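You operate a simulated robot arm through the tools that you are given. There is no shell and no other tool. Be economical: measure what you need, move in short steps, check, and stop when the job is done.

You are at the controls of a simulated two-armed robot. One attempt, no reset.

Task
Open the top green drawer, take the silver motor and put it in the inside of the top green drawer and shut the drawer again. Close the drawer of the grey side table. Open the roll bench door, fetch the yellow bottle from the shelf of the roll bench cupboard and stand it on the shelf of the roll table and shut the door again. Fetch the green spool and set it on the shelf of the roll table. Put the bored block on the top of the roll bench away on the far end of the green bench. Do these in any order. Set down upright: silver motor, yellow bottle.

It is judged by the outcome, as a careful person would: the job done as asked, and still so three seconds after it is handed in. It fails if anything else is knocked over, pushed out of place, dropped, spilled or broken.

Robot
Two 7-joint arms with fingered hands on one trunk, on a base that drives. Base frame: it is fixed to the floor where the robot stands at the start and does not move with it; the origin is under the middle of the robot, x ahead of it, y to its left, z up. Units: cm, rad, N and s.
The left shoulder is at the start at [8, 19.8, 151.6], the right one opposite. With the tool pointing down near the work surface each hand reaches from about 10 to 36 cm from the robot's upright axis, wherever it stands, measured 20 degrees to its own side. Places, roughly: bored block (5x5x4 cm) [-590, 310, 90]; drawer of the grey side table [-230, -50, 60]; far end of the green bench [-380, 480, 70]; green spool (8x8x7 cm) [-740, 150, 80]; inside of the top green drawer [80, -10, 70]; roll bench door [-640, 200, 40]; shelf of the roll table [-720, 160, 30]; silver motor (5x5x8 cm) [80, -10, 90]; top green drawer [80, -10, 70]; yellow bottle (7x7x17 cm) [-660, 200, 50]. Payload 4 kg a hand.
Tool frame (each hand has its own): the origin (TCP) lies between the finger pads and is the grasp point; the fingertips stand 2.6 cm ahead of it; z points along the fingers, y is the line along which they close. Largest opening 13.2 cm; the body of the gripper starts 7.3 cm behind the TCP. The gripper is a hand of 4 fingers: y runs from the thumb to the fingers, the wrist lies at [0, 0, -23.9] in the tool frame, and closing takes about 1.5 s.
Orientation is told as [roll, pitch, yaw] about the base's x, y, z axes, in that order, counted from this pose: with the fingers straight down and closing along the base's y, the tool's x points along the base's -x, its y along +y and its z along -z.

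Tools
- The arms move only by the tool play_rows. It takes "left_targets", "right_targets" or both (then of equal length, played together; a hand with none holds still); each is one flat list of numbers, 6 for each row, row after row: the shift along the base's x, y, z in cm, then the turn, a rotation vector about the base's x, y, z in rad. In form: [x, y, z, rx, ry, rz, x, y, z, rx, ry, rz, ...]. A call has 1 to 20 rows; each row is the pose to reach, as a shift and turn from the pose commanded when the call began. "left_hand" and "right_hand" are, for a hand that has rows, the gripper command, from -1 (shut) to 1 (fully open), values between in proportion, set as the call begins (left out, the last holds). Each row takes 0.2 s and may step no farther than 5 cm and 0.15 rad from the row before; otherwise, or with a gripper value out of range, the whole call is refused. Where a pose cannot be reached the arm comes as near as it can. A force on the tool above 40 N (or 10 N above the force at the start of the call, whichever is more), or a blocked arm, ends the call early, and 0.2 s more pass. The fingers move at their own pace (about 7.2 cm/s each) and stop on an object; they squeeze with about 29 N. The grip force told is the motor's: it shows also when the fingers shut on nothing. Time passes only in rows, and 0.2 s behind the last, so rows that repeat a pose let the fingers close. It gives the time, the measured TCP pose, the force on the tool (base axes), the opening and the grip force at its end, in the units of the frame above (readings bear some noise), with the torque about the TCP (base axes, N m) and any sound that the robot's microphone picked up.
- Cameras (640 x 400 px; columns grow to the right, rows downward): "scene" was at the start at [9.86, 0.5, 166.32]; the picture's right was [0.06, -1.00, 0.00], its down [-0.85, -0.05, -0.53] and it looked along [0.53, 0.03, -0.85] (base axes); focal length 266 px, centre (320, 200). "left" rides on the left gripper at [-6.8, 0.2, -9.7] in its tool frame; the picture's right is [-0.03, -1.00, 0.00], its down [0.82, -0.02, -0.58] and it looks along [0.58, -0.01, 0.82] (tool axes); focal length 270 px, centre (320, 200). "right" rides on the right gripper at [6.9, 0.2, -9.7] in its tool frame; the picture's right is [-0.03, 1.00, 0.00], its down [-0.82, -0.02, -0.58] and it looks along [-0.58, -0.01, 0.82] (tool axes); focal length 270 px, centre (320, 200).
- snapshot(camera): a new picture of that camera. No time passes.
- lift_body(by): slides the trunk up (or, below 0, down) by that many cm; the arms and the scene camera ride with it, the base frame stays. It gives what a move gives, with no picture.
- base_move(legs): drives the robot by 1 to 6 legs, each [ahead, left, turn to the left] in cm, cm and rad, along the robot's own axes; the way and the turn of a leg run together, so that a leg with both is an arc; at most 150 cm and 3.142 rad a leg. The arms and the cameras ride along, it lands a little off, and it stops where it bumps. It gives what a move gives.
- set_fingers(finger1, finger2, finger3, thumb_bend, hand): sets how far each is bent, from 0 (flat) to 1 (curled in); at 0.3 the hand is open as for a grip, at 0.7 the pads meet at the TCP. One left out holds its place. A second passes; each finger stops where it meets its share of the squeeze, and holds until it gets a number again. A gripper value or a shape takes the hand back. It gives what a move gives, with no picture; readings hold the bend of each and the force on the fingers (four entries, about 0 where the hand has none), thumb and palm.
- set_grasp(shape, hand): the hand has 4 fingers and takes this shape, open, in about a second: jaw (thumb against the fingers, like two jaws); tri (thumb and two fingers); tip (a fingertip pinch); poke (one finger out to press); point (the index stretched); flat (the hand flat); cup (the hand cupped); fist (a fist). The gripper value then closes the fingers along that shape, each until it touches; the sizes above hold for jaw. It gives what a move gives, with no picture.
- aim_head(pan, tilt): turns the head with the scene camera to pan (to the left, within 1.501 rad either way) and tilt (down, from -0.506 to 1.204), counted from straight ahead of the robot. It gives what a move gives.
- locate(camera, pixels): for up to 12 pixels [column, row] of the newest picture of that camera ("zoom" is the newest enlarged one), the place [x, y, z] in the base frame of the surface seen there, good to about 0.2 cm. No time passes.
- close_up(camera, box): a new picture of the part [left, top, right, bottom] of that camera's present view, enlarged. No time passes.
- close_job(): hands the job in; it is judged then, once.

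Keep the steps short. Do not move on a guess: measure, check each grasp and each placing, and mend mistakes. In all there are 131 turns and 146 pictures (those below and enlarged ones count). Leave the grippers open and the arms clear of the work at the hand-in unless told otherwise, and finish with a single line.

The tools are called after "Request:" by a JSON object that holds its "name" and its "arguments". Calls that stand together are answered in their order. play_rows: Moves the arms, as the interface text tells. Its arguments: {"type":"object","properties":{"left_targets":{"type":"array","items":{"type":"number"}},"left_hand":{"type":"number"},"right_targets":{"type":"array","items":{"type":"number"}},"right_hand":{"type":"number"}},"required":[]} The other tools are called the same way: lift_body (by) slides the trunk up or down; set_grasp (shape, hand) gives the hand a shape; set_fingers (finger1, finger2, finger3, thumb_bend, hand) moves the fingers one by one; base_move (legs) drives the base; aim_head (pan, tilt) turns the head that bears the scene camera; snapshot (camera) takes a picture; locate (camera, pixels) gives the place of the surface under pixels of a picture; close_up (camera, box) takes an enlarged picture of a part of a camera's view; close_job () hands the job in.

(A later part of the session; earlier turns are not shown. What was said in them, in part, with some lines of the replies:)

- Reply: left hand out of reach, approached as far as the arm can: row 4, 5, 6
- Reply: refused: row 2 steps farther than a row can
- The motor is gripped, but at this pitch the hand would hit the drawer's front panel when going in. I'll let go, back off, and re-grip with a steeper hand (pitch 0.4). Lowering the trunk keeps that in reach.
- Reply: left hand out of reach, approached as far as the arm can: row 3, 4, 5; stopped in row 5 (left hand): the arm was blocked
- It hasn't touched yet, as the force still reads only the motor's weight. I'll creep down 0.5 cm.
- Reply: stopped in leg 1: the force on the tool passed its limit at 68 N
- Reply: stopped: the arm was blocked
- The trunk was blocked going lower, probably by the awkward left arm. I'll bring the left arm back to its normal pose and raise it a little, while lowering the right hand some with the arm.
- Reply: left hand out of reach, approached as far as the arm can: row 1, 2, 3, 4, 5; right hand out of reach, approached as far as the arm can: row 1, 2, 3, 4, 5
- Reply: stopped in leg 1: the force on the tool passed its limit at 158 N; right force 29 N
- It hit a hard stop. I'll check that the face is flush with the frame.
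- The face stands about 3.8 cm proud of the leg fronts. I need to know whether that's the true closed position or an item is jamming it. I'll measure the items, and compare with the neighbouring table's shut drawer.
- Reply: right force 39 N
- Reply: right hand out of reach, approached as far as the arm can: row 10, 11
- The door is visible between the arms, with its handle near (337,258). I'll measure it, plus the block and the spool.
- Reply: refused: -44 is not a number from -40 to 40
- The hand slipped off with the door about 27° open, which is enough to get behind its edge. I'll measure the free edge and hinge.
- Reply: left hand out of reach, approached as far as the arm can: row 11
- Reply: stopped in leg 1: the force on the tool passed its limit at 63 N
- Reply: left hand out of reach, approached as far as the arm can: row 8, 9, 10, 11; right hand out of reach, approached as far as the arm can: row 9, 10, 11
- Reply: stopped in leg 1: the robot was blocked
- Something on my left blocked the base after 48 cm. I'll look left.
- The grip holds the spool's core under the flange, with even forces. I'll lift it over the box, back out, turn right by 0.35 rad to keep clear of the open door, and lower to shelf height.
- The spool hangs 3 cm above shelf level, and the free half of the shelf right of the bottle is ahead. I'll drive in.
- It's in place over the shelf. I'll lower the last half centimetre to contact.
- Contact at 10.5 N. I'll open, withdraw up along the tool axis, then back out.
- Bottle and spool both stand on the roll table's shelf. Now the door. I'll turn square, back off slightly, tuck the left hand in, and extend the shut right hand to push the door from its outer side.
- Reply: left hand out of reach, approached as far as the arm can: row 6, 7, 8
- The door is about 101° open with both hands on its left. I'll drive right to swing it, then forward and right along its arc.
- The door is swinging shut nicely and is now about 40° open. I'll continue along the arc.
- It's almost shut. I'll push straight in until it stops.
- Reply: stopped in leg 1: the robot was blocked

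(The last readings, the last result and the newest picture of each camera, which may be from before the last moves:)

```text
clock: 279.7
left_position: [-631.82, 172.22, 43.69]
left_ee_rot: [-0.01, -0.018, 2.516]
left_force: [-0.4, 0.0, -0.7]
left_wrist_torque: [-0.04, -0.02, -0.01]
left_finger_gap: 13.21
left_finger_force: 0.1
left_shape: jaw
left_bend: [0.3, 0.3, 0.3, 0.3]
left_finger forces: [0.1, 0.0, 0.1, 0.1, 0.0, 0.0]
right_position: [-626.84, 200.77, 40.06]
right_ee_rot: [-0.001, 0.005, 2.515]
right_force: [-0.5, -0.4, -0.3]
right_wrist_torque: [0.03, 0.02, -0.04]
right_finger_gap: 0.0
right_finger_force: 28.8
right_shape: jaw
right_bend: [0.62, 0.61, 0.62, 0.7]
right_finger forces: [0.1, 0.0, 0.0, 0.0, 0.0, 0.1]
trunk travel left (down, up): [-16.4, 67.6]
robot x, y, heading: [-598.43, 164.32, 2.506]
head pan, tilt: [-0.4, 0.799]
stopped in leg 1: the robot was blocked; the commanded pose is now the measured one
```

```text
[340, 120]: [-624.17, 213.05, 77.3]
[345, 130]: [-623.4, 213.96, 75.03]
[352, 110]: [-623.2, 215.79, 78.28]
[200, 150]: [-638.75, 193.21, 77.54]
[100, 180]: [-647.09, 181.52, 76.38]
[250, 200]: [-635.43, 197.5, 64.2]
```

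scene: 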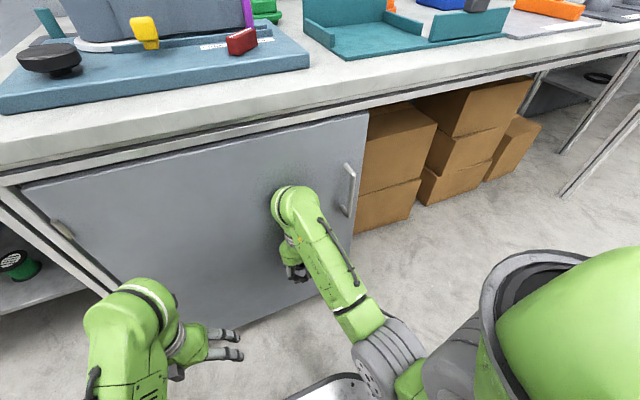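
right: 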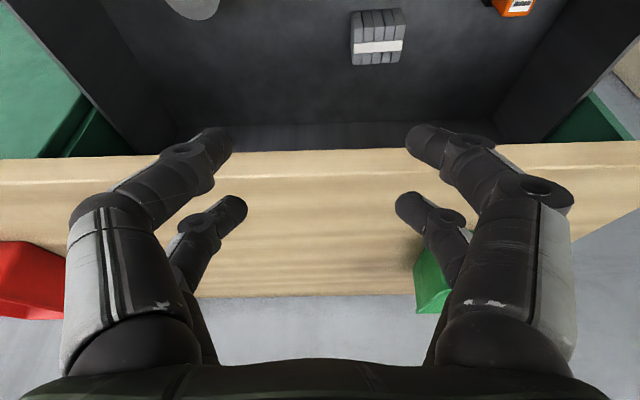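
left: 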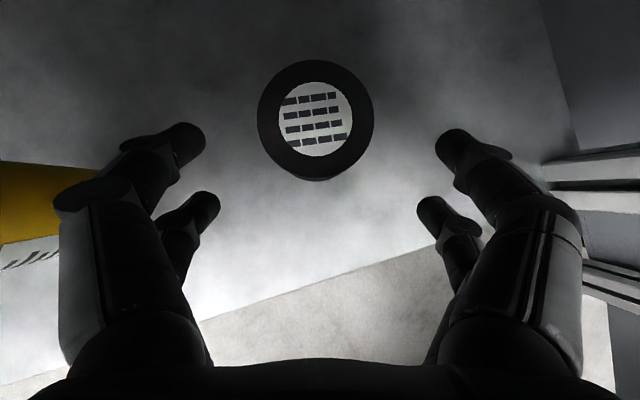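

The door face is back at u 629.6 across its whole width, exactly its original shut position. Next is the bored block. I'll back off, raise the trunk, pitch the right hand to 0.6 rad and drive right along the bench.

Request:
{"name": "base_move", "arguments": {"legs": [[-32, 0, 0.01]]}}

Request:
{"name": "lift_body", "arguments": {"by": 40}}

Request:
{"name": "play_rows", "arguments": {"right_targets": [-1.1, 0.8, 3.4, 0.0593, 0.0805, 0, -2.1, 1.6, 6.7, 0.1187, 0.161, 0, -3.2, 2.4, 10, 0.178, 0.2415, 0, -4.3, 3.2, 13.4, 0.237, 0.322, 0, -5.3, 4, 16.7, 0.297, 0.4025, 0, -6.4, 4.8, 20, 0.356, 0.483, 0], "right_hand": 1}}

Request:
{"name": "lift_body", "arguments": {"by": 12}}

Request:
{"name": "base_move", "arguments": {"legs": [[0, -110, 0]]}}

Request:
{"name": "aim_head", "arguments": {"pan": -0.15, "tilt": 0.75}}

Request:
{"name": "snapshot", "arguments": {"camera": "scene"}}

```text
clock: 281.8
left_position: [-606.62, 153.38, 43.4]
left_ee_rot: [-0.01, -0.01, 2.529]
left_force: [0.4, -0.1, 0.9]
left_wrist_torque: [0.01, 0.02, 0.02]
left_finger_gap: 13.21
left_finger_force: 0.0
left_shape: jaw
left_bend: [0.3, 0.3, 0.3, 0.3]
left_finger forces: [0.1, 0.0, 0.0, 0.0, 0.0, 0.1]
right_position: [-601.95, 182.01, 39.55]
right_ee_rot: [-0.003, 0.012, 2.525]
right_force: [0.4, -0.6, -0.4]
right_wrist_torque: [0.01, 0.03, -0.01]
right_finger_gap: 0.0
right_finger_force: 29.3
right_shape: jaw
right_bend: [0.62, 0.61, 0.62, 0.7]
right_finger forces: [0.0, 0.1, 0.0, 0.0, 0.1, 0.0]
trunk travel left (down, up): [-16.4, 67.6]
robot x, y, heading: [-573.33, 145.79, 2.518]
head pan, tilt: [-0.4, 0.799]
```

```text
clock: 285.7
left_position: [-606.7, 153.38, 83.48]
left_ee_rot: [-0.01, -0.009, 2.526]
left_force: [-0.5, 0.0, -0.4]
left_wrist_torque: [-0.01, 0.02, 0.03]
left_finger_gap: 13.19
left_finger_force: 0.1
left_shape: jaw
left_bend: [0.3, 0.3, 0.3, 0.3]
left_finger forces: [0.0, 0.0, 0.0, 0.0, 0.0, 0.0]
right_position: [-601.99, 182.04, 79.5]
right_ee_rot: [-0.002, 0.015, 2.527]
right_force: [-0.1, -0.4, -0.1]
right_wrist_torque: [0.0, 0.02, 0.0]
right_finger_gap: 0.0
right_finger_force: 28.9
right_shape: jaw
right_bend: [0.62, 0.61, 0.62, 0.7]
right_finger forces: [0.0, 0.0, 0.1, 0.0, 0.1, 0.0]
trunk travel left (down, up): [-56.4, 27.6]
robot x, y, heading: [-572.61, 146.02, 2.519]
head pan, tilt: [-0.4, 0.799]
```

```text
clock: 287.1
left_position: [-606.68, 153.35, 83.45]
left_ee_rot: [-0.009, -0.009, 2.528]
left_force: [-0.5, -0.1, 0.1]
left_wrist_torque: [0.0, -0.03, 0.01]
left_finger_gap: 13.17
left_finger_force: 0.0
left_shape: jaw
left_bend: [0.3, 0.3, 0.3, 0.3]
left_finger forces: [0.0, 0.0, 0.0, 0.0, 0.0, 0.0]
right_position: [-608.33, 187.08, 99.44]
right_ee_rot: [-0.017, -0.585, 2.527]
right_force: [0.3, -0.2, -0.7]
right_wrist_torque: [0.0, 0.04, -0.02]
right_finger_gap: 13.19
right_finger_force: 0.0
right_shape: jaw
right_bend: [0.3, 0.3, 0.3, 0.3]
right_finger forces: [0.0, 0.0, 0.0, 0.0, 0.1, 0.1]
trunk travel left (down, up): [-56.4, 27.6]
robot x, y, heading: [-573.45, 145.72, 2.511]
head pan, tilt: [-0.4, 0.799]
```

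```text
clock: 288.6
left_position: [-606.56, 153.55, 95.45]
left_ee_rot: [-0.008, -0.01, 2.527]
left_force: [0.5, 1.2, 0.5]
left_wrist_torque: [0.01, -0.01, -0.02]
left_finger_gap: 13.18
left_finger_force: 0.0
left_shape: jaw
left_bend: [0.3, 0.3, 0.3, 0.3]
left_finger forces: [0.0, 0.1, 0.0, 0.1, 0.0, 0.0]
right_position: [-608.28, 187.11, 111.38]
right_ee_rot: [-0.016, -0.585, 2.528]
right_force: [-0.2, 1.1, -0.4]
right_wrist_torque: [0.01, 0.0, 0.04]
right_finger_gap: 13.2
right_finger_force: 0.0
right_shape: jaw
right_bend: [0.3, 0.3, 0.3, 0.3]
right_finger forces: [0.0, 0.0, 0.0, 0.0, 0.0, 0.1]
trunk travel left (down, up): [-68.4, 15.6]
robot x, y, heading: [-572.84, 145.96, 2.516]
head pan, tilt: [-0.4, 0.799]
```

```text
clock: 294.0
left_position: [-544.89, 239.28, 95.37]
left_ee_rot: [-0.013, -0.01, 2.523]
left_force: [-0.1, 1.0, 0.2]
left_wrist_torque: [0.03, 0.0, 0.0]
left_finger_gap: 13.2
left_finger_force: 0.0
left_shape: jaw
left_bend: [0.3, 0.3, 0.3, 0.3]
left_finger forces: [0.0, 0.1, 0.1, 0.0, 0.1, 0.1]
right_position: [-546.51, 272.85, 111.43]
right_ee_rot: [-0.016, -0.585, 2.526]
right_force: [0.3, -0.2, -0.8]
right_wrist_torque: [0.01, 0.0, 0.01]
right_finger_gap: 13.2
right_finger_force: 0.0
right_shape: jaw
right_bend: [0.3, 0.3, 0.3, 0.3]
right_finger forces: [0.1, 0.0, 0.0, 0.0, 0.1, 0.0]
trunk travel left (down, up): [-68.4, 15.6]
robot x, y, heading: [-511.24, 231.81, 2.521]
head pan, tilt: [-0.4, 0.799]
```

```text
clock: 294.8
left_position: [-544.87, 239.3, 95.48]
left_ee_rot: [-0.013, -0.009, 2.524]
left_force: [-0.4, -0.6, -0.2]
left_wrist_torque: [0.0, 0.01, 0.01]
left_finger_gap: 13.21
left_finger_force: 0.1
left_shape: jaw
left_bend: [0.3, 0.3, 0.3, 0.3]
left_finger forces: [0.0, 0.0, 0.0, 0.1, 0.0, 0.1]
right_position: [-546.38, 272.9, 111.41]
right_ee_rot: [-0.015, -0.585, 2.523]
right_force: [0.7, -0.1, 0.0]
right_wrist_torque: [0.03, 0.03, -0.01]
right_finger_gap: 13.19
right_finger_force: 0.0
right_shape: jaw
right_bend: [0.3, 0.3, 0.3, 0.3]
right_finger forces: [0.0, 0.0, 0.0, 0.1, 0.1, 0.0]
trunk travel left (down, up): [-68.4, 15.6]
robot x, y, heading: [-511.78, 231.63, 2.519]
head pan, tilt: [-0.15, 0.75]
```

```text
38 pictures are left
```

scene: 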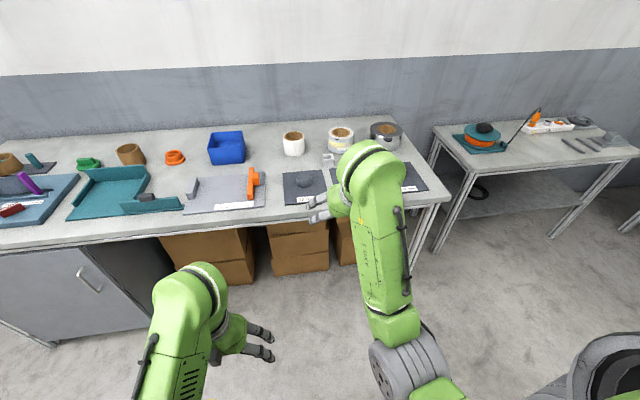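

Request:
{"name": "close_up", "arguments": {"camera": "scene", "box": [270, 115, 440, 225]}}

Request:
{"name": "locate", "arguments": {"camera": "zoom", "pixels": [[215, 155], [225, 175], [235, 160], [205, 165], [225, 150], [250, 130], [120, 130], [150, 300]]}}

Request:
{"name": "snapshot", "arguments": {"camera": "right"}}

```text
3.64 times, centred on (355, 170) of scene
```

zoom: 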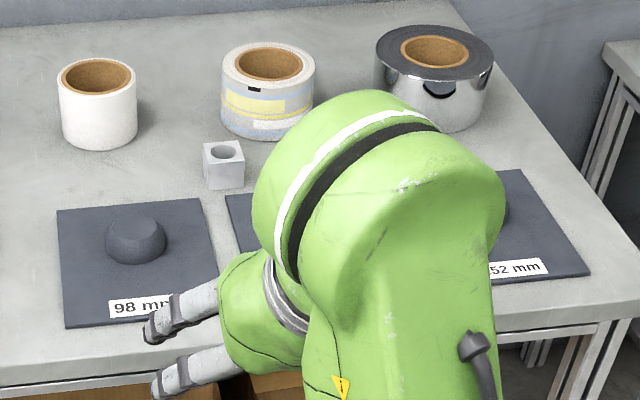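

```text
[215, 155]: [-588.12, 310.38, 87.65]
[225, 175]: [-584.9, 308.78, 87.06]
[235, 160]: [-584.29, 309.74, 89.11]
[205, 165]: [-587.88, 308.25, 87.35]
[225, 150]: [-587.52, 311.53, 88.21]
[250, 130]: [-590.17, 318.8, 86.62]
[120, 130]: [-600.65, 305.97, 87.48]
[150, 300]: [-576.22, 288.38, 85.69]
```

```text
36 pictures are left
```

right: 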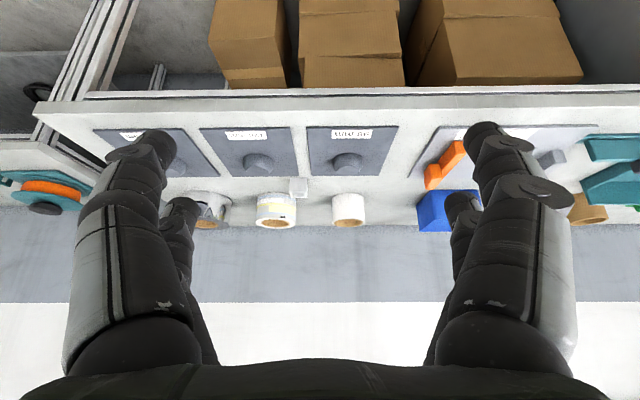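

The block is a small grey cube about 3.5 cm across, centred near (-586.6, 310.4) and close in front of the striped roll. I'll make the right hand nearly vertical (pitch 0.15) so the fingertips fit, and retract the left hand clear of the bench.

Request:
{"name": "play_rows", "arguments": {"right_targets": [0, 0, 0, -0.0633, -0.0885, 0, 0, 0, 0, -0.1265, -0.177, 0, 0, 0, 0, -0.19, -0.2655, 0, 0, 0, 0, -0.253, -0.354, 0], "left_targets": [2.85, -2, 0, 0, 0, 0, 5.7, -4, 0, 0, 0, 0, 8.5, -6.1, 0, 0, 0, 0, 11.4, -8.1, 0, 0, 0, 0]}}

Request:
{"name": "base_move", "arguments": {"legs": [[0, -6.2, 0], [48, 0, 0]]}}

Request:
{"name": "snapshot", "arguments": {"camera": "right"}}

Request:
{"name": "snapshot", "arguments": {"camera": "scene"}}

```text
clock: 295.8
left_position: [-532.99, 230.62, 91.71]
left_ee_rot: [-0.015, -0.014, 2.524]
left_force: [0.1, 0.1, -0.4]
left_wrist_torque: [0.02, 0.01, -0.02]
left_finger_gap: 13.21
left_finger_force: 0.1
left_shape: jaw
left_bend: [0.3, 0.3, 0.3, 0.3]
left_finger forces: [0.0, 0.1, 0.0, 0.0, 0.0, 0.0]
left hand out of reach, approached as far as the arm can: row 1, 2, 3, 4
right_position: [-549.06, 274.04, 109.88]
right_ee_rot: [-0.016, -0.148, 2.527]
right_force: [-1.2, 0.2, 0.1]
right_wrist_torque: [0.03, -0.01, -0.04]
right_finger_gap: 13.17
right_finger_force: 0.1
right_shape: jaw
right_bend: [0.3, 0.3, 0.3, 0.3]
right_finger forces: [0.1, 0.1, 0.0, 0.0, 0.1, 0.1]
right hand out of reach, approached as far as the arm can: row 3, 4
trunk travel left (down, up): [-68.4, 15.6]
robot x, y, heading: [-511.44, 231.55, 2.515]
head pan, tilt: [-0.15, 0.75]
```

```text
clock: 299.2
left_position: [-568.63, 264.1, 91.65]
left_ee_rot: [-0.014, -0.015, 2.529]
left_force: [0.8, 0.4, -0.2]
left_wrist_torque: [0.02, 0.04, 0.02]
left_finger_gap: 13.2
left_finger_force: 0.0
left_shape: jaw
left_bend: [0.3, 0.3, 0.3, 0.3]
left_finger forces: [0.0, 0.1, 0.0, 0.0, 0.0, 0.1]
right_position: [-584.79, 307.33, 110.08]
right_ee_rot: [-0.013, -0.15, 2.529]
right_force: [0.6, 0.0, 0.0]
right_wrist_torque: [0.03, 0.01, 0.03]
right_finger_gap: 13.17
right_finger_force: 0.1
right_shape: jaw
right_bend: [0.3, 0.3, 0.3, 0.3]
right_finger forces: [0.0, 0.0, 0.1, 0.0, 0.0, 0.1]
trunk travel left (down, up): [-68.4, 15.6]
robot x, y, heading: [-547.38, 265.12, 2.523]
head pan, tilt: [-0.15, 0.75]
```

```text
35 pictures are left
```

right: 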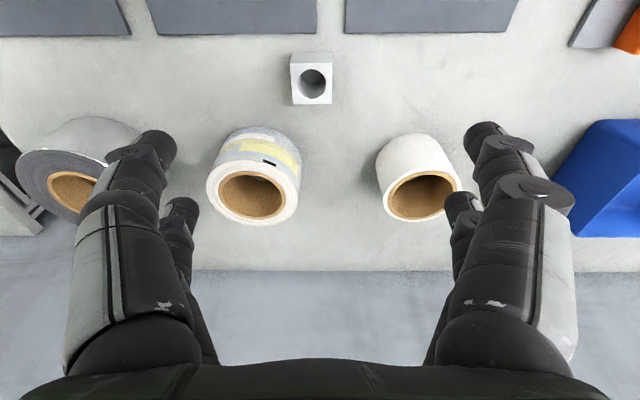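

```text
34 pictures are left
```

scene: 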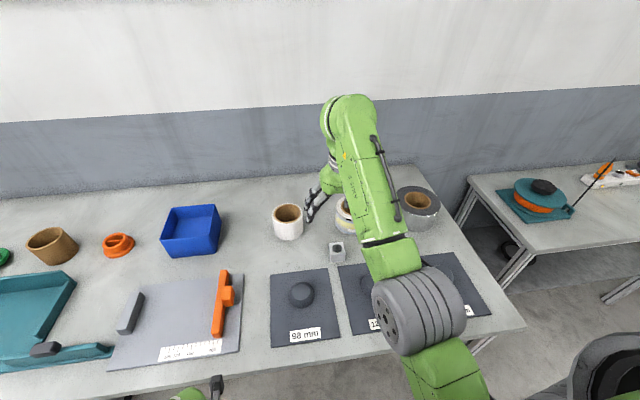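

Request:
{"name": "locate", "arguments": {"camera": "right", "pixels": [[293, 70], [331, 70], [312, 58], [312, 99], [296, 95], [329, 98], [255, 130], [400, 140], [312, 120], [312, 20], [250, 165]]}}

```text
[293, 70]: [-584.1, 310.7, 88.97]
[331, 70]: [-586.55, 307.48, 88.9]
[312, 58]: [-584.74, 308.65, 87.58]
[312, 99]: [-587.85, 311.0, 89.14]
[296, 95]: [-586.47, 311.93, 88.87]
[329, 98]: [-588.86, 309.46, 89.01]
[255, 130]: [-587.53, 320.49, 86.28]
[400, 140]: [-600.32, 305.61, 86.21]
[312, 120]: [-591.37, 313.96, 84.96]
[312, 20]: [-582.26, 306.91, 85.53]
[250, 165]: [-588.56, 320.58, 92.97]
```

Bench z is 85.0, and the block is 4 cm wide, centred at (-586.6, 310.0), with rolls well clear of the fingers. I'll descend onto it.

Request:
{"name": "play_rows", "arguments": {"right_targets": [-1, 1.4, -3, 0, 0, 0, -1.8, 2.7, -7, 0, 0, 0, -1.8, 2.7, -11, 0, 0, 0, -1.8, 2.7, -15, 0, 0, 0, -1.8, 2.7, -19, 0, 0, 0, -1.8, 2.7, -21.4, 0, 0, 0, -1.8, 2.7, -21.4, 0, 0, 0]}}

Request:
{"name": "snapshot", "arguments": {"camera": "right"}}

```text
clock: 300.8
left_position: [-568.69, 264.02, 91.59]
left_ee_rot: [-0.014, -0.014, 2.528]
left_force: [0.7, 0.7, -0.4]
left_wrist_torque: [0.01, 0.02, 0.0]
left_finger_gap: 13.21
left_finger_force: 0.0
left_shape: jaw
left_bend: [0.3, 0.3, 0.3, 0.3]
left_finger forces: [0.0, 0.1, 0.1, 0.0, 0.0, 0.0]
right_position: [-586.77, 310.16, 88.36]
right_ee_rot: [-0.015, -0.151, 2.53]
right_force: [0.3, 0.7, -0.1]
right_wrist_torque: [0.0, 0.02, -0.02]
right_finger_gap: 13.2
right_finger_force: 0.0
right_shape: jaw
right_bend: [0.3, 0.3, 0.3, 0.3]
right_finger forces: [0.0, 0.0, 0.0, 0.0, 0.0, 0.0]
trunk travel left (down, up): [-68.4, 15.6]
robot x, y, heading: [-546.7, 264.76, 2.517]
head pan, tilt: [-0.15, 0.75]
```

```text
33 pictures are left
```

right: 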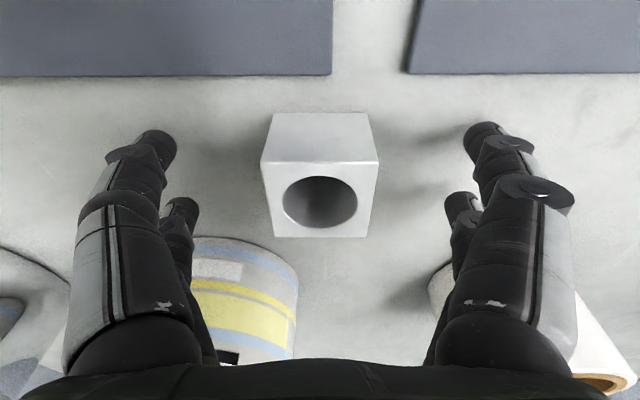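

The block is centred between the fingers. I'll close.

Request:
{"name": "play_rows", "arguments": {"right_targets": [0, 0, 0, 0, 0, 0, 0, 0, 0, 0, 0, 0, 0, 0, 0, 0, 0, 0, 0, 0, 0, 0, 0, 0, 0, 0, 0, 0, 0, 0, 0, 0, 0, 0, 0, 0, 0, 0, 0, 0, 0, 0, 0, 0, 0, 0, 0, 0], "right_hand": -1}}

Request:
{"name": "play_rows", "arguments": {"right_targets": [0, 0, 2, 0, 0, 0, 0, 0, 5, 0, 0, 0, 0, 0, 9, 0, 0, 0, 0, 0, 13, 0, 0, 0, 0, 0, 17, 0, 0, 0, 0, 0, 19, 0, 0, 0]}}

Request:
{"name": "snapshot", "arguments": {"camera": "right"}}

```text
clock: 302.6
left_position: [-568.64, 264.16, 91.66]
left_ee_rot: [-0.014, -0.012, 2.528]
left_force: [0.8, 0.6, -0.3]
left_wrist_torque: [0.01, 0.01, -0.05]
left_finger_gap: 13.21
left_finger_force: 0.1
left_shape: jaw
left_bend: [0.3, 0.3, 0.3, 0.3]
left_finger forces: [0.0, 0.0, 0.0, 0.1, 0.0, 0.0]
right_position: [-586.76, 310.3, 88.42]
right_ee_rot: [-0.014, -0.15, 2.531]
right_force: [0.2, -0.3, 0.0]
right_wrist_torque: [-0.03, 0.01, -0.03]
right_finger_gap: 3.64
right_finger_force: 29.3
right_shape: jaw
right_bend: [0.74, 0.74, 0.74, 0.7]
right_finger forces: [26.5, 25.9, 23.6, 0.1, 26.8, 0.0]
trunk travel left (down, up): [-68.4, 15.6]
robot x, y, heading: [-546.9, 264.92, 2.52]
head pan, tilt: [-0.15, 0.75]
```

```text
clock: 304.0
left_position: [-568.6, 264.15, 91.66]
left_ee_rot: [-0.013, -0.012, 2.529]
left_force: [0.5, -0.4, -0.8]
left_wrist_torque: [0.0, 0.0, 0.03]
left_finger_gap: 13.2
left_finger_force: 0.1
left_shape: jaw
left_bend: [0.3, 0.3, 0.3, 0.3]
left_finger forces: [0.0, 0.1, 0.0, 0.0, 0.1, 0.0]
right_position: [-586.62, 310.26, 107.62]
right_ee_rot: [-0.016, -0.151, 2.532]
right_force: [-0.2, -0.4, -2.1]
right_wrist_torque: [0.04, 0.03, 0.0]
right_finger_gap: 3.33
right_finger_force: 28.7
right_shape: jaw
right_bend: [0.74, 0.75, 0.77, 0.7]
right_finger forces: [24.1, 24.2, 19.2, 0.0, 35.0, 0.0]
trunk travel left (down, up): [-68.4, 15.6]
robot x, y, heading: [-547.04, 264.84, 2.52]
head pan, tilt: [-0.15, 0.75]
```

```text
32 pictures are left
```

right: 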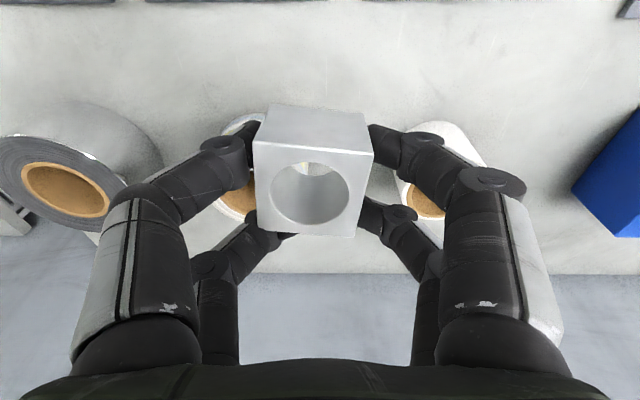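

The block is held firmly and lifted. I'll back away from the bench, turn right toward the green bench, and look.

Request:
{"name": "base_move", "arguments": {"legs": [[-60, 0, 0], [0, 0, -1.43]]}}

Request:
{"name": "aim_head", "arguments": {"pan": 0, "tilt": 0.4}}

Request:
{"name": "snapshot", "arguments": {"camera": "scene"}}

```text
clock: 310.8
left_position: [-503.37, 251.74, 91.54]
left_ee_rot: [-0.014, -0.013, 1.135]
left_force: [-0.4, 0.1, 0.1]
left_wrist_torque: [-0.02, -0.02, 0.01]
left_finger_gap: 13.18
left_finger_force: 0.1
left_shape: jaw
left_bend: [0.3, 0.3, 0.3, 0.3]
left_finger forces: [0.1, 0.0, 0.1, 0.1, 0.0, 0.0]
right_position: [-461.16, 277.59, 107.53]
right_ee_rot: [-0.014, -0.151, 1.137]
right_force: [0.0, 0.8, -1.5]
right_wrist_torque: [0.04, -0.01, 0.0]
right_finger_gap: 3.34
right_finger_force: 28.9
right_shape: jaw
right_bend: [0.74, 0.75, 0.77, 0.7]
right_finger forces: [24.3, 23.8, 18.8, 0.0, 34.8, 0.0]
trunk travel left (down, up): [-68.4, 15.6]
robot x, y, heading: [-498.67, 230.4, 1.131]
head pan, tilt: [-0.15, 0.75]
```

```text
clock: 311.6
left_position: [-503.34, 251.65, 91.61]
left_ee_rot: [-0.015, -0.011, 1.138]
left_force: [0.2, -0.1, -0.1]
left_wrist_torque: [0.0, 0.0, -0.03]
left_finger_gap: 13.19
left_finger_force: 0.0
left_shape: jaw
left_bend: [0.3, 0.3, 0.3, 0.3]
left_finger forces: [0.1, 0.0, 0.0, 0.1, 0.1, 0.1]
right_position: [-461.18, 277.57, 107.45]
right_ee_rot: [-0.015, -0.149, 1.138]
right_force: [0.3, -1.2, -1.1]
right_wrist_torque: [0.0, -0.03, 0.04]
right_finger_gap: 3.34
right_finger_force: 29.5
right_shape: jaw
right_bend: [0.74, 0.75, 0.77, 0.7]
right_finger forces: [24.2, 23.8, 18.7, 0.0, 34.8, 0.0]
trunk travel left (down, up): [-68.4, 15.6]
robot x, y, heading: [-498.61, 230.62, 1.127]
head pan, tilt: [0.0, 0.4]
```

```text
31 pictures are left
```

scene: 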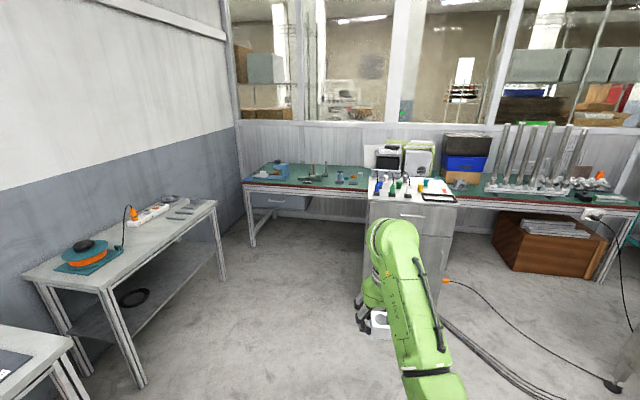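

There's a green-topped bench along the window wall. I'll measure it to find the far end near (-380, 480).

Request:
{"name": "locate", "arguments": {"camera": "scene", "pixels": [[255, 185], [300, 185], [355, 187], [290, 168], [360, 170], [480, 190], [560, 200], [410, 195], [400, 225], [250, 240], [520, 185], [440, 320]]}}

Request:
{"name": "close_up", "arguments": {"camera": "scene", "box": [230, 130, 480, 290]}}

```text
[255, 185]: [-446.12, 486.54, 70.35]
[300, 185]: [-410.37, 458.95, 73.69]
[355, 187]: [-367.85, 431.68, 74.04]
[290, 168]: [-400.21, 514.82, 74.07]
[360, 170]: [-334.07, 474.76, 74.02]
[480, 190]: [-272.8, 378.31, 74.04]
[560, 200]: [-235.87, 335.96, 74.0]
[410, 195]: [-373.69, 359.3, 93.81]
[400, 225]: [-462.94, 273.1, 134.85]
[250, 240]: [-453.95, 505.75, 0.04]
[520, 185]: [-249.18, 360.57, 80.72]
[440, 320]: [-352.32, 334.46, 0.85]
```

```text
2.50 times, centred on (355, 210) of scene
```

zoom: 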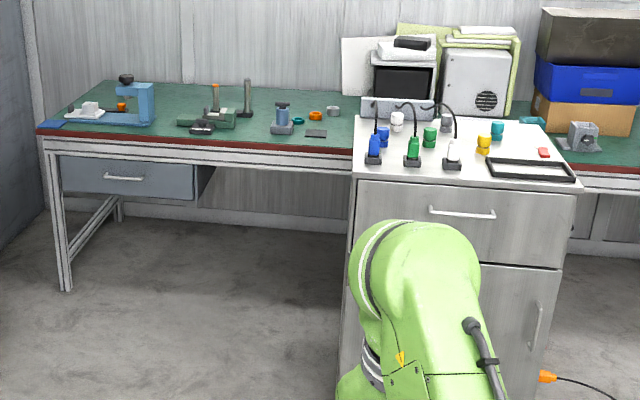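

The bench top is z 74, with its front edge along v≈130 and left end at u≈646. I'll locate the items near (-380,480) to find a free spot.

Request:
{"name": "locate", "arguments": {"camera": "zoom", "pixels": [[245, 118], [283, 132], [300, 123], [317, 117], [333, 113], [317, 133], [205, 130], [150, 122], [262, 108], [350, 100], [355, 185], [250, 135]]}}

```text
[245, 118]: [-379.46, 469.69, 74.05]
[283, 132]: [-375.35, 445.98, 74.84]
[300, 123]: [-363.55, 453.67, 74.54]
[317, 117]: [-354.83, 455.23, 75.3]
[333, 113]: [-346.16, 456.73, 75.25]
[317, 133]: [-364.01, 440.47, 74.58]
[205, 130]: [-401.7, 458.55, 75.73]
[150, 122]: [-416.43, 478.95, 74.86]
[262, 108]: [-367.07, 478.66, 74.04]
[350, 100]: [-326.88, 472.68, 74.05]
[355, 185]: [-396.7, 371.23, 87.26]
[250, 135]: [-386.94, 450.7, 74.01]
```

I'll square up to that bench (heading 0.942) and drive through the gap between the cabinet (left face at u 539) and the table on my left.

Request:
{"name": "base_move", "arguments": {"legs": [[0, 0, -0.185], [100, 50, 0], [80, 8, 0]]}}

Request:
{"name": "aim_head", "arguments": {"pan": -0.1, "tilt": 0.75}}

Request:
{"name": "snapshot", "arguments": {"camera": "scene"}}

```text
clock: 321.8
left_position: [-443.88, 429.98, 91.54]
left_ee_rot: [-0.015, -0.015, 0.962]
left_force: [0.1, 0.8, 0.3]
left_wrist_torque: [-0.01, 0.06, 0.01]
left_finger_gap: 13.19
left_finger_force: 0.0
left_shape: jaw
left_bend: [0.3, 0.3, 0.3, 0.3]
left_finger forces: [0.1, 0.0, 0.1, 0.1, 0.1, 0.0]
right_position: [-397.75, 448.29, 107.49]
right_ee_rot: [-0.014, -0.153, 0.964]
right_force: [0.2, -1.4, -0.7]
right_wrist_torque: [0.04, 0.01, 0.01]
right_finger_gap: 3.34
right_finger_force: 28.7
right_shape: jaw
right_bend: [0.74, 0.75, 0.77, 0.7]
right_finger forces: [24.3, 23.7, 18.8, 0.1, 34.9, 0.1]
trunk travel left (down, up): [-68.4, 15.6]
robot x, y, heading: [-442.56, 408.12, 0.956]
head pan, tilt: [0.0, 0.4]
```

```text
clock: 322.7
left_position: [-443.88, 430.02, 91.53]
left_ee_rot: [-0.014, -0.012, 0.963]
left_force: [-0.3, -0.4, -0.9]
left_wrist_torque: [0.0, -0.01, -0.04]
left_finger_gap: 13.18
left_finger_force: 0.1
left_shape: jaw
left_bend: [0.3, 0.3, 0.3, 0.3]
left_finger forces: [0.0, 0.0, 0.0, 0.0, 0.0, 0.0]
right_position: [-397.77, 448.36, 107.46]
right_ee_rot: [-0.014, -0.149, 0.966]
right_force: [-0.2, 1.3, -2.0]
right_wrist_torque: [-0.02, -0.01, -0.01]
right_finger_gap: 3.32
right_finger_force: 28.9
right_shape: jaw
right_bend: [0.74, 0.75, 0.77, 0.7]
right_finger forces: [24.3, 23.7, 18.8, 0.1, 34.9, 0.1]
trunk travel left (down, up): [-68.4, 15.6]
robot x, y, heading: [-442.57, 408.4, 0.954]
head pan, tilt: [-0.099, 0.75]
```

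```text
29 pictures are left
```

scene: 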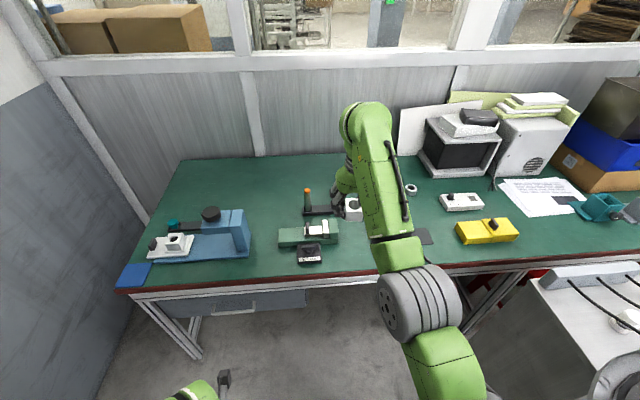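

Now I can see the green bench's left end from close up. I'll measure free areas around (270,190) and the items near them.

Request:
{"name": "locate", "arguments": {"camera": "scene", "pixels": [[270, 190], [300, 175], [270, 215], [265, 250], [240, 215], [308, 195], [282, 235], [325, 210], [200, 175], [370, 260], [330, 170], [125, 285]]}}

Request:
{"name": "snapshot", "arguments": {"camera": "right"}}

```text
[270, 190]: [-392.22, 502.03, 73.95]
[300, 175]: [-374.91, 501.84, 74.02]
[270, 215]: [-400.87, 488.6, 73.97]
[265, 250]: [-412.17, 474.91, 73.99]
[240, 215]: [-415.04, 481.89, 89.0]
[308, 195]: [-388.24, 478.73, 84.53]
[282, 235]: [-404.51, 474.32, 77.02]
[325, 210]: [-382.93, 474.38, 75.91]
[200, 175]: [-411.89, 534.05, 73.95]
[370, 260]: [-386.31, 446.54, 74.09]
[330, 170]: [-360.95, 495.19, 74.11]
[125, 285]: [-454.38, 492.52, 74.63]
```

```text
28 pictures are left
```

right: 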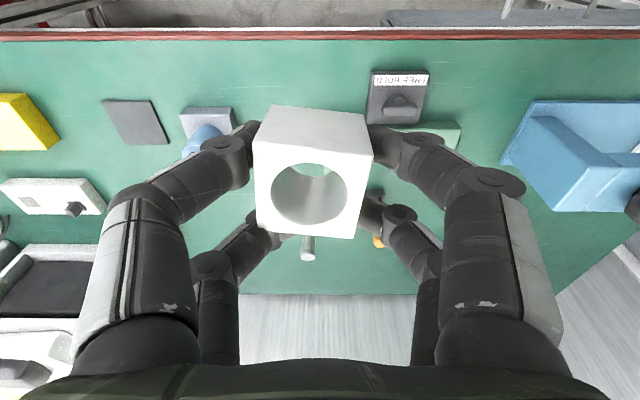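

The nominal spot is occupied by a small stand, so I'll zoom on the free area just left of it.

Request:
{"name": "close_up", "arguments": {"camera": "scene", "box": [190, 150, 390, 290]}}

Request:
{"name": "locate", "arguments": {"camera": "zoom", "pixels": [[326, 178], [330, 165], [258, 238], [170, 200], [172, 270], [230, 150], [250, 165], [270, 130], [230, 200], [333, 110], [440, 170], [300, 150]]}}

```text
2.86 times, centred on (290, 220) of scene
```

zoom: 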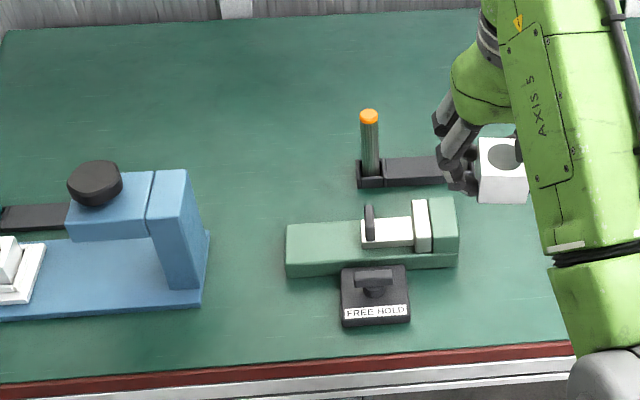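

```text
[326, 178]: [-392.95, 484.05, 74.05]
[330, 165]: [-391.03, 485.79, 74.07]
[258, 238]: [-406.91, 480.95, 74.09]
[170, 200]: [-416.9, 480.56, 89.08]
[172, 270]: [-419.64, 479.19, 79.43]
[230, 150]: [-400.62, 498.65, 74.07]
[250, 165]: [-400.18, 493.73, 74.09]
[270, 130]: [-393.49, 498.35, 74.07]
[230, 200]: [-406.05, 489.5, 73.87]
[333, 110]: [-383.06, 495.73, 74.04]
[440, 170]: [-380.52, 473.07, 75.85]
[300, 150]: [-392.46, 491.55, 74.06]
```

There's clear mat around (-390.6, 490.6), left of the stand and behind the green vise. I'll shift the hand 10 cm left with the arm, then drive 10 cm left and 38.6 cm ahead so it hangs above that spot.

Request:
{"name": "play_rows", "arguments": {"right_targets": [-2, 1.5, 0, 0, 0, 0, -4, 3, 0, 0, 0, 0, -6, 4.4, 0, 0, 0, 0, -8.1, 5.9, 0, 0, 0, 0]}}

Request:
{"name": "base_move", "arguments": {"legs": [[0, 10, -0.012], [36, 0, 0]]}}

Request:
{"name": "snapshot", "arguments": {"camera": "scene"}}

Request:
{"name": "snapshot", "arguments": {"camera": "right"}}

```text
clock: 323.7
left_position: [-443.83, 430.12, 91.54]
left_ee_rot: [-0.015, -0.012, 0.963]
left_force: [0.3, -0.2, -0.6]
left_wrist_torque: [0.02, 0.04, 0.0]
left_finger_gap: 13.18
left_finger_force: 0.1
left_shape: jaw
left_bend: [0.3, 0.3, 0.3, 0.3]
left_finger forces: [0.0, 0.0, 0.0, 0.1, 0.1, 0.1]
right_position: [-405.88, 454.4, 107.36]
right_ee_rot: [-0.015, -0.151, 0.963]
right_force: [0.1, 0.1, -1.1]
right_wrist_torque: [0.02, 0.0, 0.02]
right_finger_gap: 3.37
right_finger_force: 29.1
right_shape: jaw
right_bend: [0.74, 0.75, 0.77, 0.7]
right_finger forces: [24.2, 23.6, 18.7, 0.0, 35.0, 0.1]
trunk travel left (down, up): [-68.4, 15.6]
robot x, y, heading: [-442.82, 408.35, 0.955]
head pan, tilt: [-0.099, 0.75]
```

```text
clock: 326.8
left_position: [-430.43, 465.38, 91.66]
left_ee_rot: [-0.012, -0.015, 0.95]
left_force: [-0.6, -0.3, 0.4]
left_wrist_torque: [0.02, -0.04, 0.04]
left_finger_gap: 13.19
left_finger_force: 0.1
left_shape: jaw
left_bend: [0.3, 0.3, 0.3, 0.3]
left_finger forces: [0.0, 0.0, 0.0, 0.1, 0.0, 0.0]
right_position: [-392.14, 489.19, 107.39]
right_ee_rot: [-0.015, -0.154, 0.951]
right_force: [-0.5, -0.4, -0.9]
right_wrist_torque: [0.05, -0.01, 0.01]
right_finger_gap: 3.36
right_finger_force: 29.4
right_shape: jaw
right_bend: [0.74, 0.75, 0.77, 0.7]
right_finger forces: [24.3, 23.6, 18.6, 0.0, 35.0, 0.1]
trunk travel left (down, up): [-68.4, 15.6]
robot x, y, heading: [-429.66, 443.81, 0.941]
head pan, tilt: [-0.099, 0.75]
```

```text
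26 pictures are left
```

scene: 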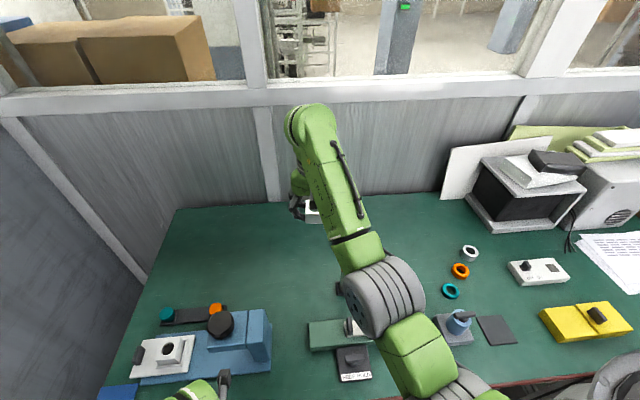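

```text
25 pictures are left
```

right: 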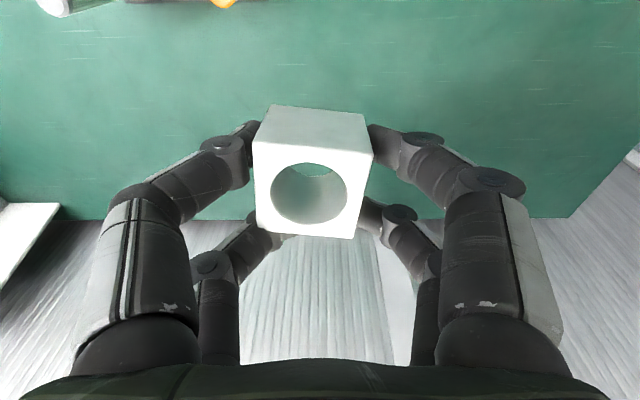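

The hand is over free mat, at (-392, 489). I'll lower most of the way with the arm and check.

Request:
{"name": "play_rows", "arguments": {"right_targets": [0, 0, -4, 0, 0, 0, 0, 0, -8, 0, 0, 0, 0, 0, -12, 0, 0, 0, 0, 0, -16, 0, 0, 0, 0, 0, -20, 0, 0, 0, 0, 0, -24, 0, 0, 0]}}

Request:
{"name": "snapshot", "arguments": {"camera": "right"}}

Request:
{"name": "snapshot", "arguments": {"camera": "scene"}}

```text
clock: 328.2
left_position: [-430.32, 465.4, 91.49]
left_ee_rot: [-0.013, -0.012, 0.95]
left_force: [0.3, 0.9, 0.0]
left_wrist_torque: [-0.02, 0.0, 0.05]
left_finger_gap: 13.18
left_finger_force: 0.1
left_shape: jaw
left_bend: [0.3, 0.3, 0.3, 0.3]
left_finger forces: [0.1, 0.0, 0.0, 0.1, 0.0, 0.0]
right_position: [-391.91, 489.22, 83.3]
right_ee_rot: [-0.012, -0.152, 0.951]
right_force: [0.1, 0.5, -1.5]
right_wrist_torque: [0.02, 0.0, 0.02]
right_finger_gap: 3.27
right_finger_force: 28.8
right_shape: jaw
right_bend: [0.74, 0.76, 0.77, 0.7]
right_finger forces: [23.5, 23.8, 15.2, 0.0, 36.0, 0.1]
trunk travel left (down, up): [-68.4, 15.6]
robot x, y, heading: [-429.97, 443.84, 0.939]
head pan, tilt: [-0.099, 0.75]
```

```text
24 pictures are left
```

right: 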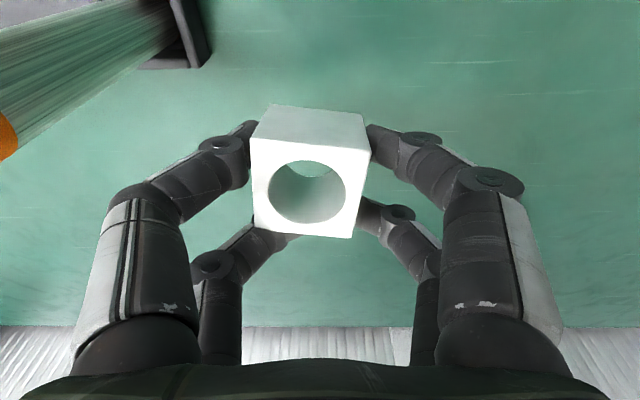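

```text
23 pictures are left
```

scene: 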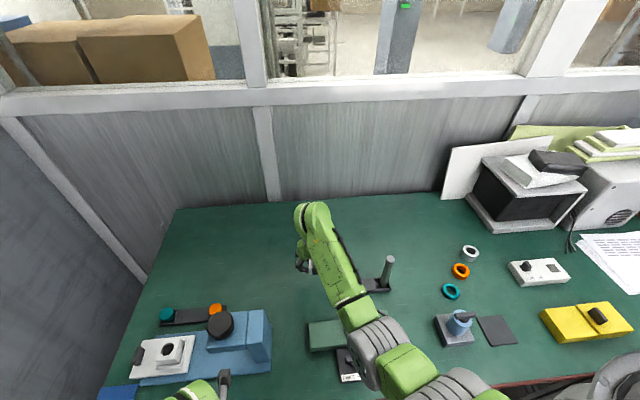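

The stand's post is near the camera side. I'll measure its distance before lowering further.

Request:
{"name": "locate", "arguments": {"camera": "right", "pixels": [[130, 40], [60, 80], [8, 140], [190, 50], [200, 20], [320, 300]]}}

```text
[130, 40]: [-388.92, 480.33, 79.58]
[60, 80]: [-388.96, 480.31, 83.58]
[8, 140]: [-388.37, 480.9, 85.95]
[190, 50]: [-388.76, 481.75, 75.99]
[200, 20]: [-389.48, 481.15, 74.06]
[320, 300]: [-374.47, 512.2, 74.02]
```

The post is about 9 cm away but close to the hand's corner. I'll shift 3 cm left and 1 cm in while lowering to just above the mat.

Request:
{"name": "play_rows", "arguments": {"right_targets": [-0.9, 1.3, 0, 0, 0, 0, -1.8, 2.6, 0, 0, 0, 0, -1.8, 2.6, -2, 0, 0, 0, -1.8, 2.6, -4, 0, 0, 0, -1.8, 2.6, -5.4, 0, 0, 0]}}

Request:
{"name": "play_rows", "arguments": {"right_targets": [0, 0, -0.2, 0, 0, 0, 0, 0, -0.4, 0, 0, 0, 0, 0, -0.6, 0, 0, 0]}}

```text
clock: 329.4
left_position: [-430.31, 465.43, 91.62]
left_ee_rot: [-0.014, -0.013, 0.949]
left_force: [-0.5, 1.0, -0.6]
left_wrist_torque: [-0.03, 0.01, 0.0]
left_finger_gap: 13.2
left_finger_force: 0.1
left_shape: jaw
left_bend: [0.3, 0.3, 0.3, 0.3]
left_finger forces: [0.0, 0.1, 0.1, 0.0, 0.0, 0.0]
right_position: [-393.63, 491.85, 77.81]
right_ee_rot: [-0.014, -0.152, 0.95]
right_force: [0.9, 0.3, -0.9]
right_wrist_torque: [0.01, 0.01, 0.02]
right_finger_gap: 3.25
right_finger_force: 28.7
right_shape: jaw
right_bend: [0.74, 0.76, 0.77, 0.7]
right_finger forces: [23.3, 23.6, 14.7, 0.1, 36.2, 0.0]
trunk travel left (down, up): [-68.4, 15.6]
robot x, y, heading: [-429.38, 443.86, 0.939]
head pan, tilt: [-0.099, 0.75]
```

```text
clock: 330.2
left_position: [-430.42, 465.26, 91.66]
left_ee_rot: [-0.014, -0.014, 0.95]
left_force: [0.3, -0.2, -0.5]
left_wrist_torque: [0.02, 0.03, 0.0]
left_finger_gap: 13.18
left_finger_force: 0.0
left_shape: jaw
left_bend: [0.3, 0.3, 0.3, 0.3]
left_finger forces: [0.0, 0.0, 0.0, 0.1, 0.1, 0.0]
right_position: [-393.85, 491.92, 77.65]
right_ee_rot: [-0.014, -0.157, 0.954]
right_force: [1.4, 0.8, 10.0]
right_wrist_torque: [-0.31, -0.15, 0.06]
right_finger_gap: 3.31
right_finger_force: 29.1
right_shape: jaw
right_bend: [0.74, 0.76, 0.77, 0.7]
right_finger forces: [23.1, 23.5, 18.7, 0.1, 36.8, 0.0]
trunk travel left (down, up): [-68.4, 15.6]
robot x, y, heading: [-429.56, 443.88, 0.941]
head pan, tilt: [-0.099, 0.75]
```

It touched the mat at 10 N. I'll open halfway and rise straight up.

Request:
{"name": "play_rows", "arguments": {"right_targets": [0, 0, 0, 0, 0, 0, 0, 0, 0, 0, 0, 0, 0, 0, 0, 0, 0, 0, 0, 0, 0, 0, 0, 0, 0, 0, 0, 0, 0, 0, 0, 0, 0, 0, 0, 0, 0, 0, 2, 0, 0, 0, 0, 0, 5, 0, 0, 0, 0, 0, 9, 0, 0, 0, 0, 0, 13, 0, 0, 0, 0, 0, 17, 0, 0, 0, 0, 0, 21, 0, 0, 0, 0, 0, 25, 0, 0, 0], "right_hand": 0.1}}

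Request:
{"name": "snapshot", "arguments": {"camera": "right"}}

Request:
{"name": "base_move", "arguments": {"legs": [[-45, 0, 0]]}}

Request:
{"name": "snapshot", "arguments": {"camera": "scene"}}

```text
clock: 333.0
left_position: [-430.34, 465.41, 91.46]
left_ee_rot: [-0.015, -0.014, 0.949]
left_force: [0.5, 0.3, 0.6]
left_wrist_torque: [-0.04, -0.04, 0.02]
left_finger_gap: 13.18
left_finger_force: 0.0
left_shape: jaw
left_bend: [0.3, 0.3, 0.3, 0.3]
left_finger forces: [0.0, 0.0, 0.0, 0.0, 0.1, 0.1]
right_position: [-394.02, 492.05, 102.58]
right_ee_rot: [-0.013, -0.152, 0.953]
right_force: [-0.8, -0.5, 0.5]
right_wrist_torque: [-0.03, 0.01, 0.01]
right_finger_gap: 7.21
right_finger_force: 0.1
right_shape: jaw
right_bend: [0.72, 0.72, 0.72, 0.7]
right_finger forces: [0.0, 0.1, 0.1, 0.0, 0.0, 0.0]
trunk travel left (down, up): [-68.4, 15.6]
robot x, y, heading: [-429.79, 444.46, 0.945]
head pan, tilt: [-0.099, 0.75]
```

```text
22 pictures are left
```

right: 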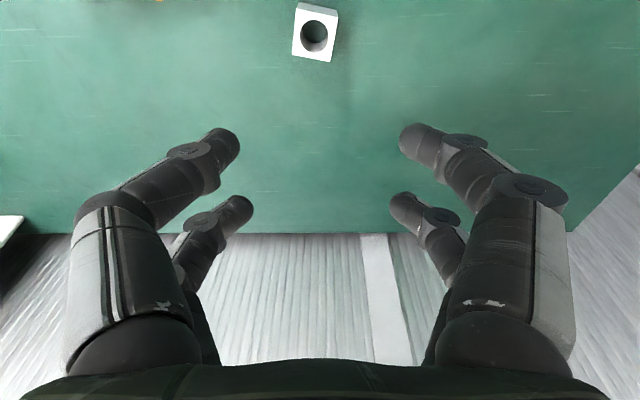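

```text
clock: 335.7
left_position: [-456.82, 429.0, 91.56]
left_ee_rot: [-0.015, -0.013, 0.951]
left_force: [0.1, 0.3, 0.5]
left_wrist_torque: [0.0, -0.02, 0.04]
left_finger_gap: 13.21
left_finger_force: 0.0
left_shape: jaw
left_bend: [0.3, 0.3, 0.3, 0.3]
left_finger forces: [0.1, 0.0, 0.0, 0.0, 0.0, 0.1]
right_position: [-420.37, 455.95, 102.39]
right_ee_rot: [-0.015, -0.15, 0.957]
right_force: [0.2, 0.6, 1.2]
right_wrist_torque: [-0.01, -0.02, 0.0]
right_finger_gap: 7.22
right_finger_force: 0.1
right_shape: jaw
right_bend: [0.72, 0.72, 0.72, 0.7]
right_finger forces: [0.0, 0.0, 0.0, 0.1, 0.0, 0.0]
trunk travel left (down, up): [-68.4, 15.6]
robot x, y, heading: [-456.12, 407.2, 0.947]
head pan, tilt: [-0.099, 0.75]
```

```text
21 pictures are left
```

scene: 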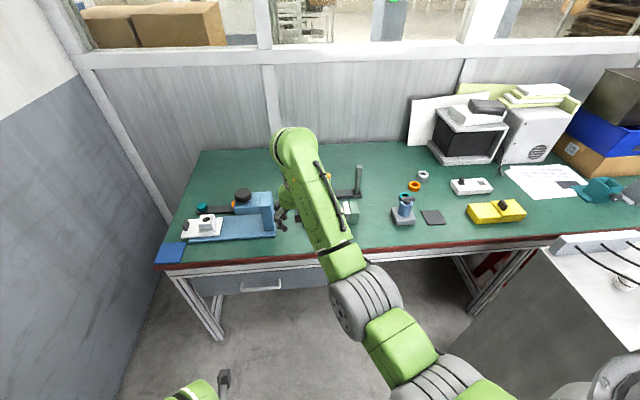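

The block stands on the mat. I'll open the right hand fully, back off further and do a last check.

Request:
{"name": "base_move", "arguments": {"legs": [[-40, 0, 0]]}}

Request:
{"name": "play_rows", "arguments": {"right_targets": [0, 0, 0, 0, 0, 0, 0, 0, 0, 0, 0, 0, 0, 0, 0, 0, 0, 0, 0, 0, 0, 0, 0, 0], "right_hand": 1}}

Request:
{"name": "aim_head", "arguments": {"pan": 0, "tilt": 0.5}}

Request:
{"name": "close_up", "arguments": {"camera": "scene", "box": [200, 130, 440, 290]}}

```text
clock: 338.2
left_position: [-480.24, 396.66, 91.57]
left_ee_rot: [-0.012, -0.012, 0.947]
left_force: [-0.2, 0.3, -0.5]
left_wrist_torque: [-0.02, 0.05, -0.01]
left_finger_gap: 13.21
left_finger_force: 0.0
left_shape: jaw
left_bend: [0.3, 0.3, 0.3, 0.3]
left_finger forces: [0.1, 0.1, 0.0, 0.1, 0.0, 0.0]
right_position: [-443.83, 423.13, 102.31]
right_ee_rot: [-0.015, -0.15, 0.949]
right_force: [0.4, -0.8, 0.7]
right_wrist_torque: [0.01, 0.0, 0.01]
right_finger_gap: 7.2
right_finger_force: 0.1
right_shape: jaw
right_bend: [0.72, 0.72, 0.72, 0.7]
right_finger forces: [0.0, 0.1, 0.0, 0.0, 0.0, 0.0]
trunk travel left (down, up): [-68.4, 15.6]
robot x, y, heading: [-479.91, 374.95, 0.939]
head pan, tilt: [-0.099, 0.75]
```

```text
clock: 339.2
left_position: [-480.3, 396.45, 91.69]
left_ee_rot: [-0.013, -0.015, 0.948]
left_force: [0.0, 1.0, -0.5]
left_wrist_torque: [-0.02, -0.01, -0.02]
left_finger_gap: 13.18
left_finger_force: 0.1
left_shape: jaw
left_bend: [0.3, 0.3, 0.3, 0.3]
left_finger forces: [0.0, 0.0, 0.0, 0.0, 0.0, 0.0]
right_position: [-443.85, 423.05, 102.47]
right_ee_rot: [-0.014, -0.149, 0.949]
right_force: [-0.7, -0.1, -0.2]
right_wrist_torque: [0.0, -0.02, -0.03]
right_finger_gap: 13.18
right_finger_force: 0.0
right_shape: jaw
right_bend: [0.3, 0.3, 0.3, 0.3]
right_finger forces: [0.0, 0.0, 0.1, 0.0, 0.0, 0.0]
trunk travel left (down, up): [-68.4, 15.6]
robot x, y, heading: [-479.68, 374.91, 0.938]
head pan, tilt: [-0.099, 0.75]
```

```text
clock: 339.9
left_position: [-480.32, 396.49, 91.52]
left_ee_rot: [-0.014, -0.015, 0.948]
left_force: [-1.3, -0.7, 0.2]
left_wrist_torque: [0.01, 0.0, -0.01]
left_finger_gap: 13.18
left_finger_force: 0.0
left_shape: jaw
left_bend: [0.3, 0.3, 0.3, 0.3]
left_finger forces: [0.1, 0.0, 0.0, 0.0, 0.0, 0.0]
right_position: [-443.78, 423.1, 102.49]
right_ee_rot: [-0.014, -0.151, 0.949]
right_force: [1.0, -1.0, -0.7]
right_wrist_torque: [0.0, 0.01, 0.02]
right_finger_gap: 13.18
right_finger_force: 0.0
right_shape: jaw
right_bend: [0.3, 0.3, 0.3, 0.3]
right_finger forces: [0.0, 0.0, 0.1, 0.0, 0.1, 0.1]
trunk travel left (down, up): [-68.4, 15.6]
robot x, y, heading: [-479.74, 374.68, 0.939]
head pan, tilt: [0.0, 0.499]
```

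```text
2.50 times, centred on (320, 210) of scene
```

zoom: 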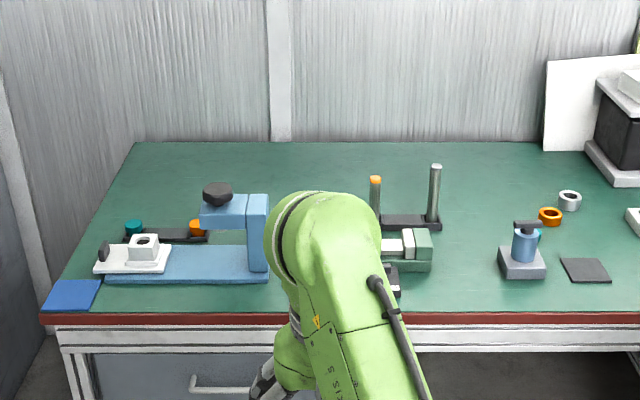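

The arm hides the block, so I'll step 22 cm to the right to see it.

Request:
{"name": "base_move", "arguments": {"legs": [[0, -22, 0]]}}

Request:
{"name": "close_up", "arguments": {"camera": "scene", "box": [150, 130, 390, 290]}}

```text
clock: 341.6
left_position: [-462.66, 383.53, 91.61]
left_ee_rot: [-0.015, -0.014, 0.948]
left_force: [-1.1, -0.2, -0.3]
left_wrist_torque: [0.0, -0.03, -0.03]
left_finger_gap: 13.2
left_finger_force: 0.1
left_shape: jaw
left_bend: [0.3, 0.3, 0.3, 0.3]
left_finger forces: [0.0, 0.0, 0.0, 0.0, 0.1, 0.1]
right_position: [-426.33, 410.17, 102.61]
right_ee_rot: [-0.016, -0.15, 0.95]
right_force: [-0.1, 0.3, -0.7]
right_wrist_torque: [0.02, -0.01, 0.0]
right_finger_gap: 13.2
right_finger_force: 0.1
right_shape: jaw
right_bend: [0.3, 0.3, 0.3, 0.3]
right_finger forces: [0.0, 0.0, 0.0, 0.0, 0.0, 0.1]
trunk travel left (down, up): [-68.4, 15.6]
robot x, y, heading: [-461.77, 361.96, 0.945]
head pan, tilt: [0.0, 0.499]
```

```text
2.50 times, centred on (270, 210) of scene
```

zoom: 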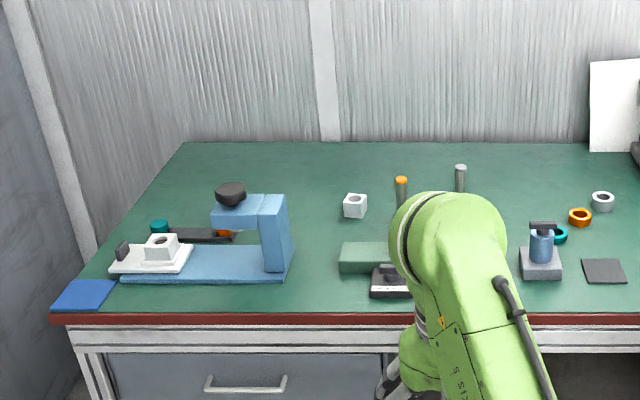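

The block stands free on the green bench's far end with nothing around it disturbed. Both hands are open and clear, so I'll hand in.

Request:
{"name": "close_job", "arguments": {}}

```text
The job is handed in.
```

I did all five tasks and handed the job in: the motor stands upright in the shut top green drawer, the grey side table's drawer is shut, the yellow bottle (upright) and the green spool are on the roll table's shelf with the roll bench door shut, and the bored block is on the far end of the green bench, about 18 cm from the listed spot because a small stand was there.
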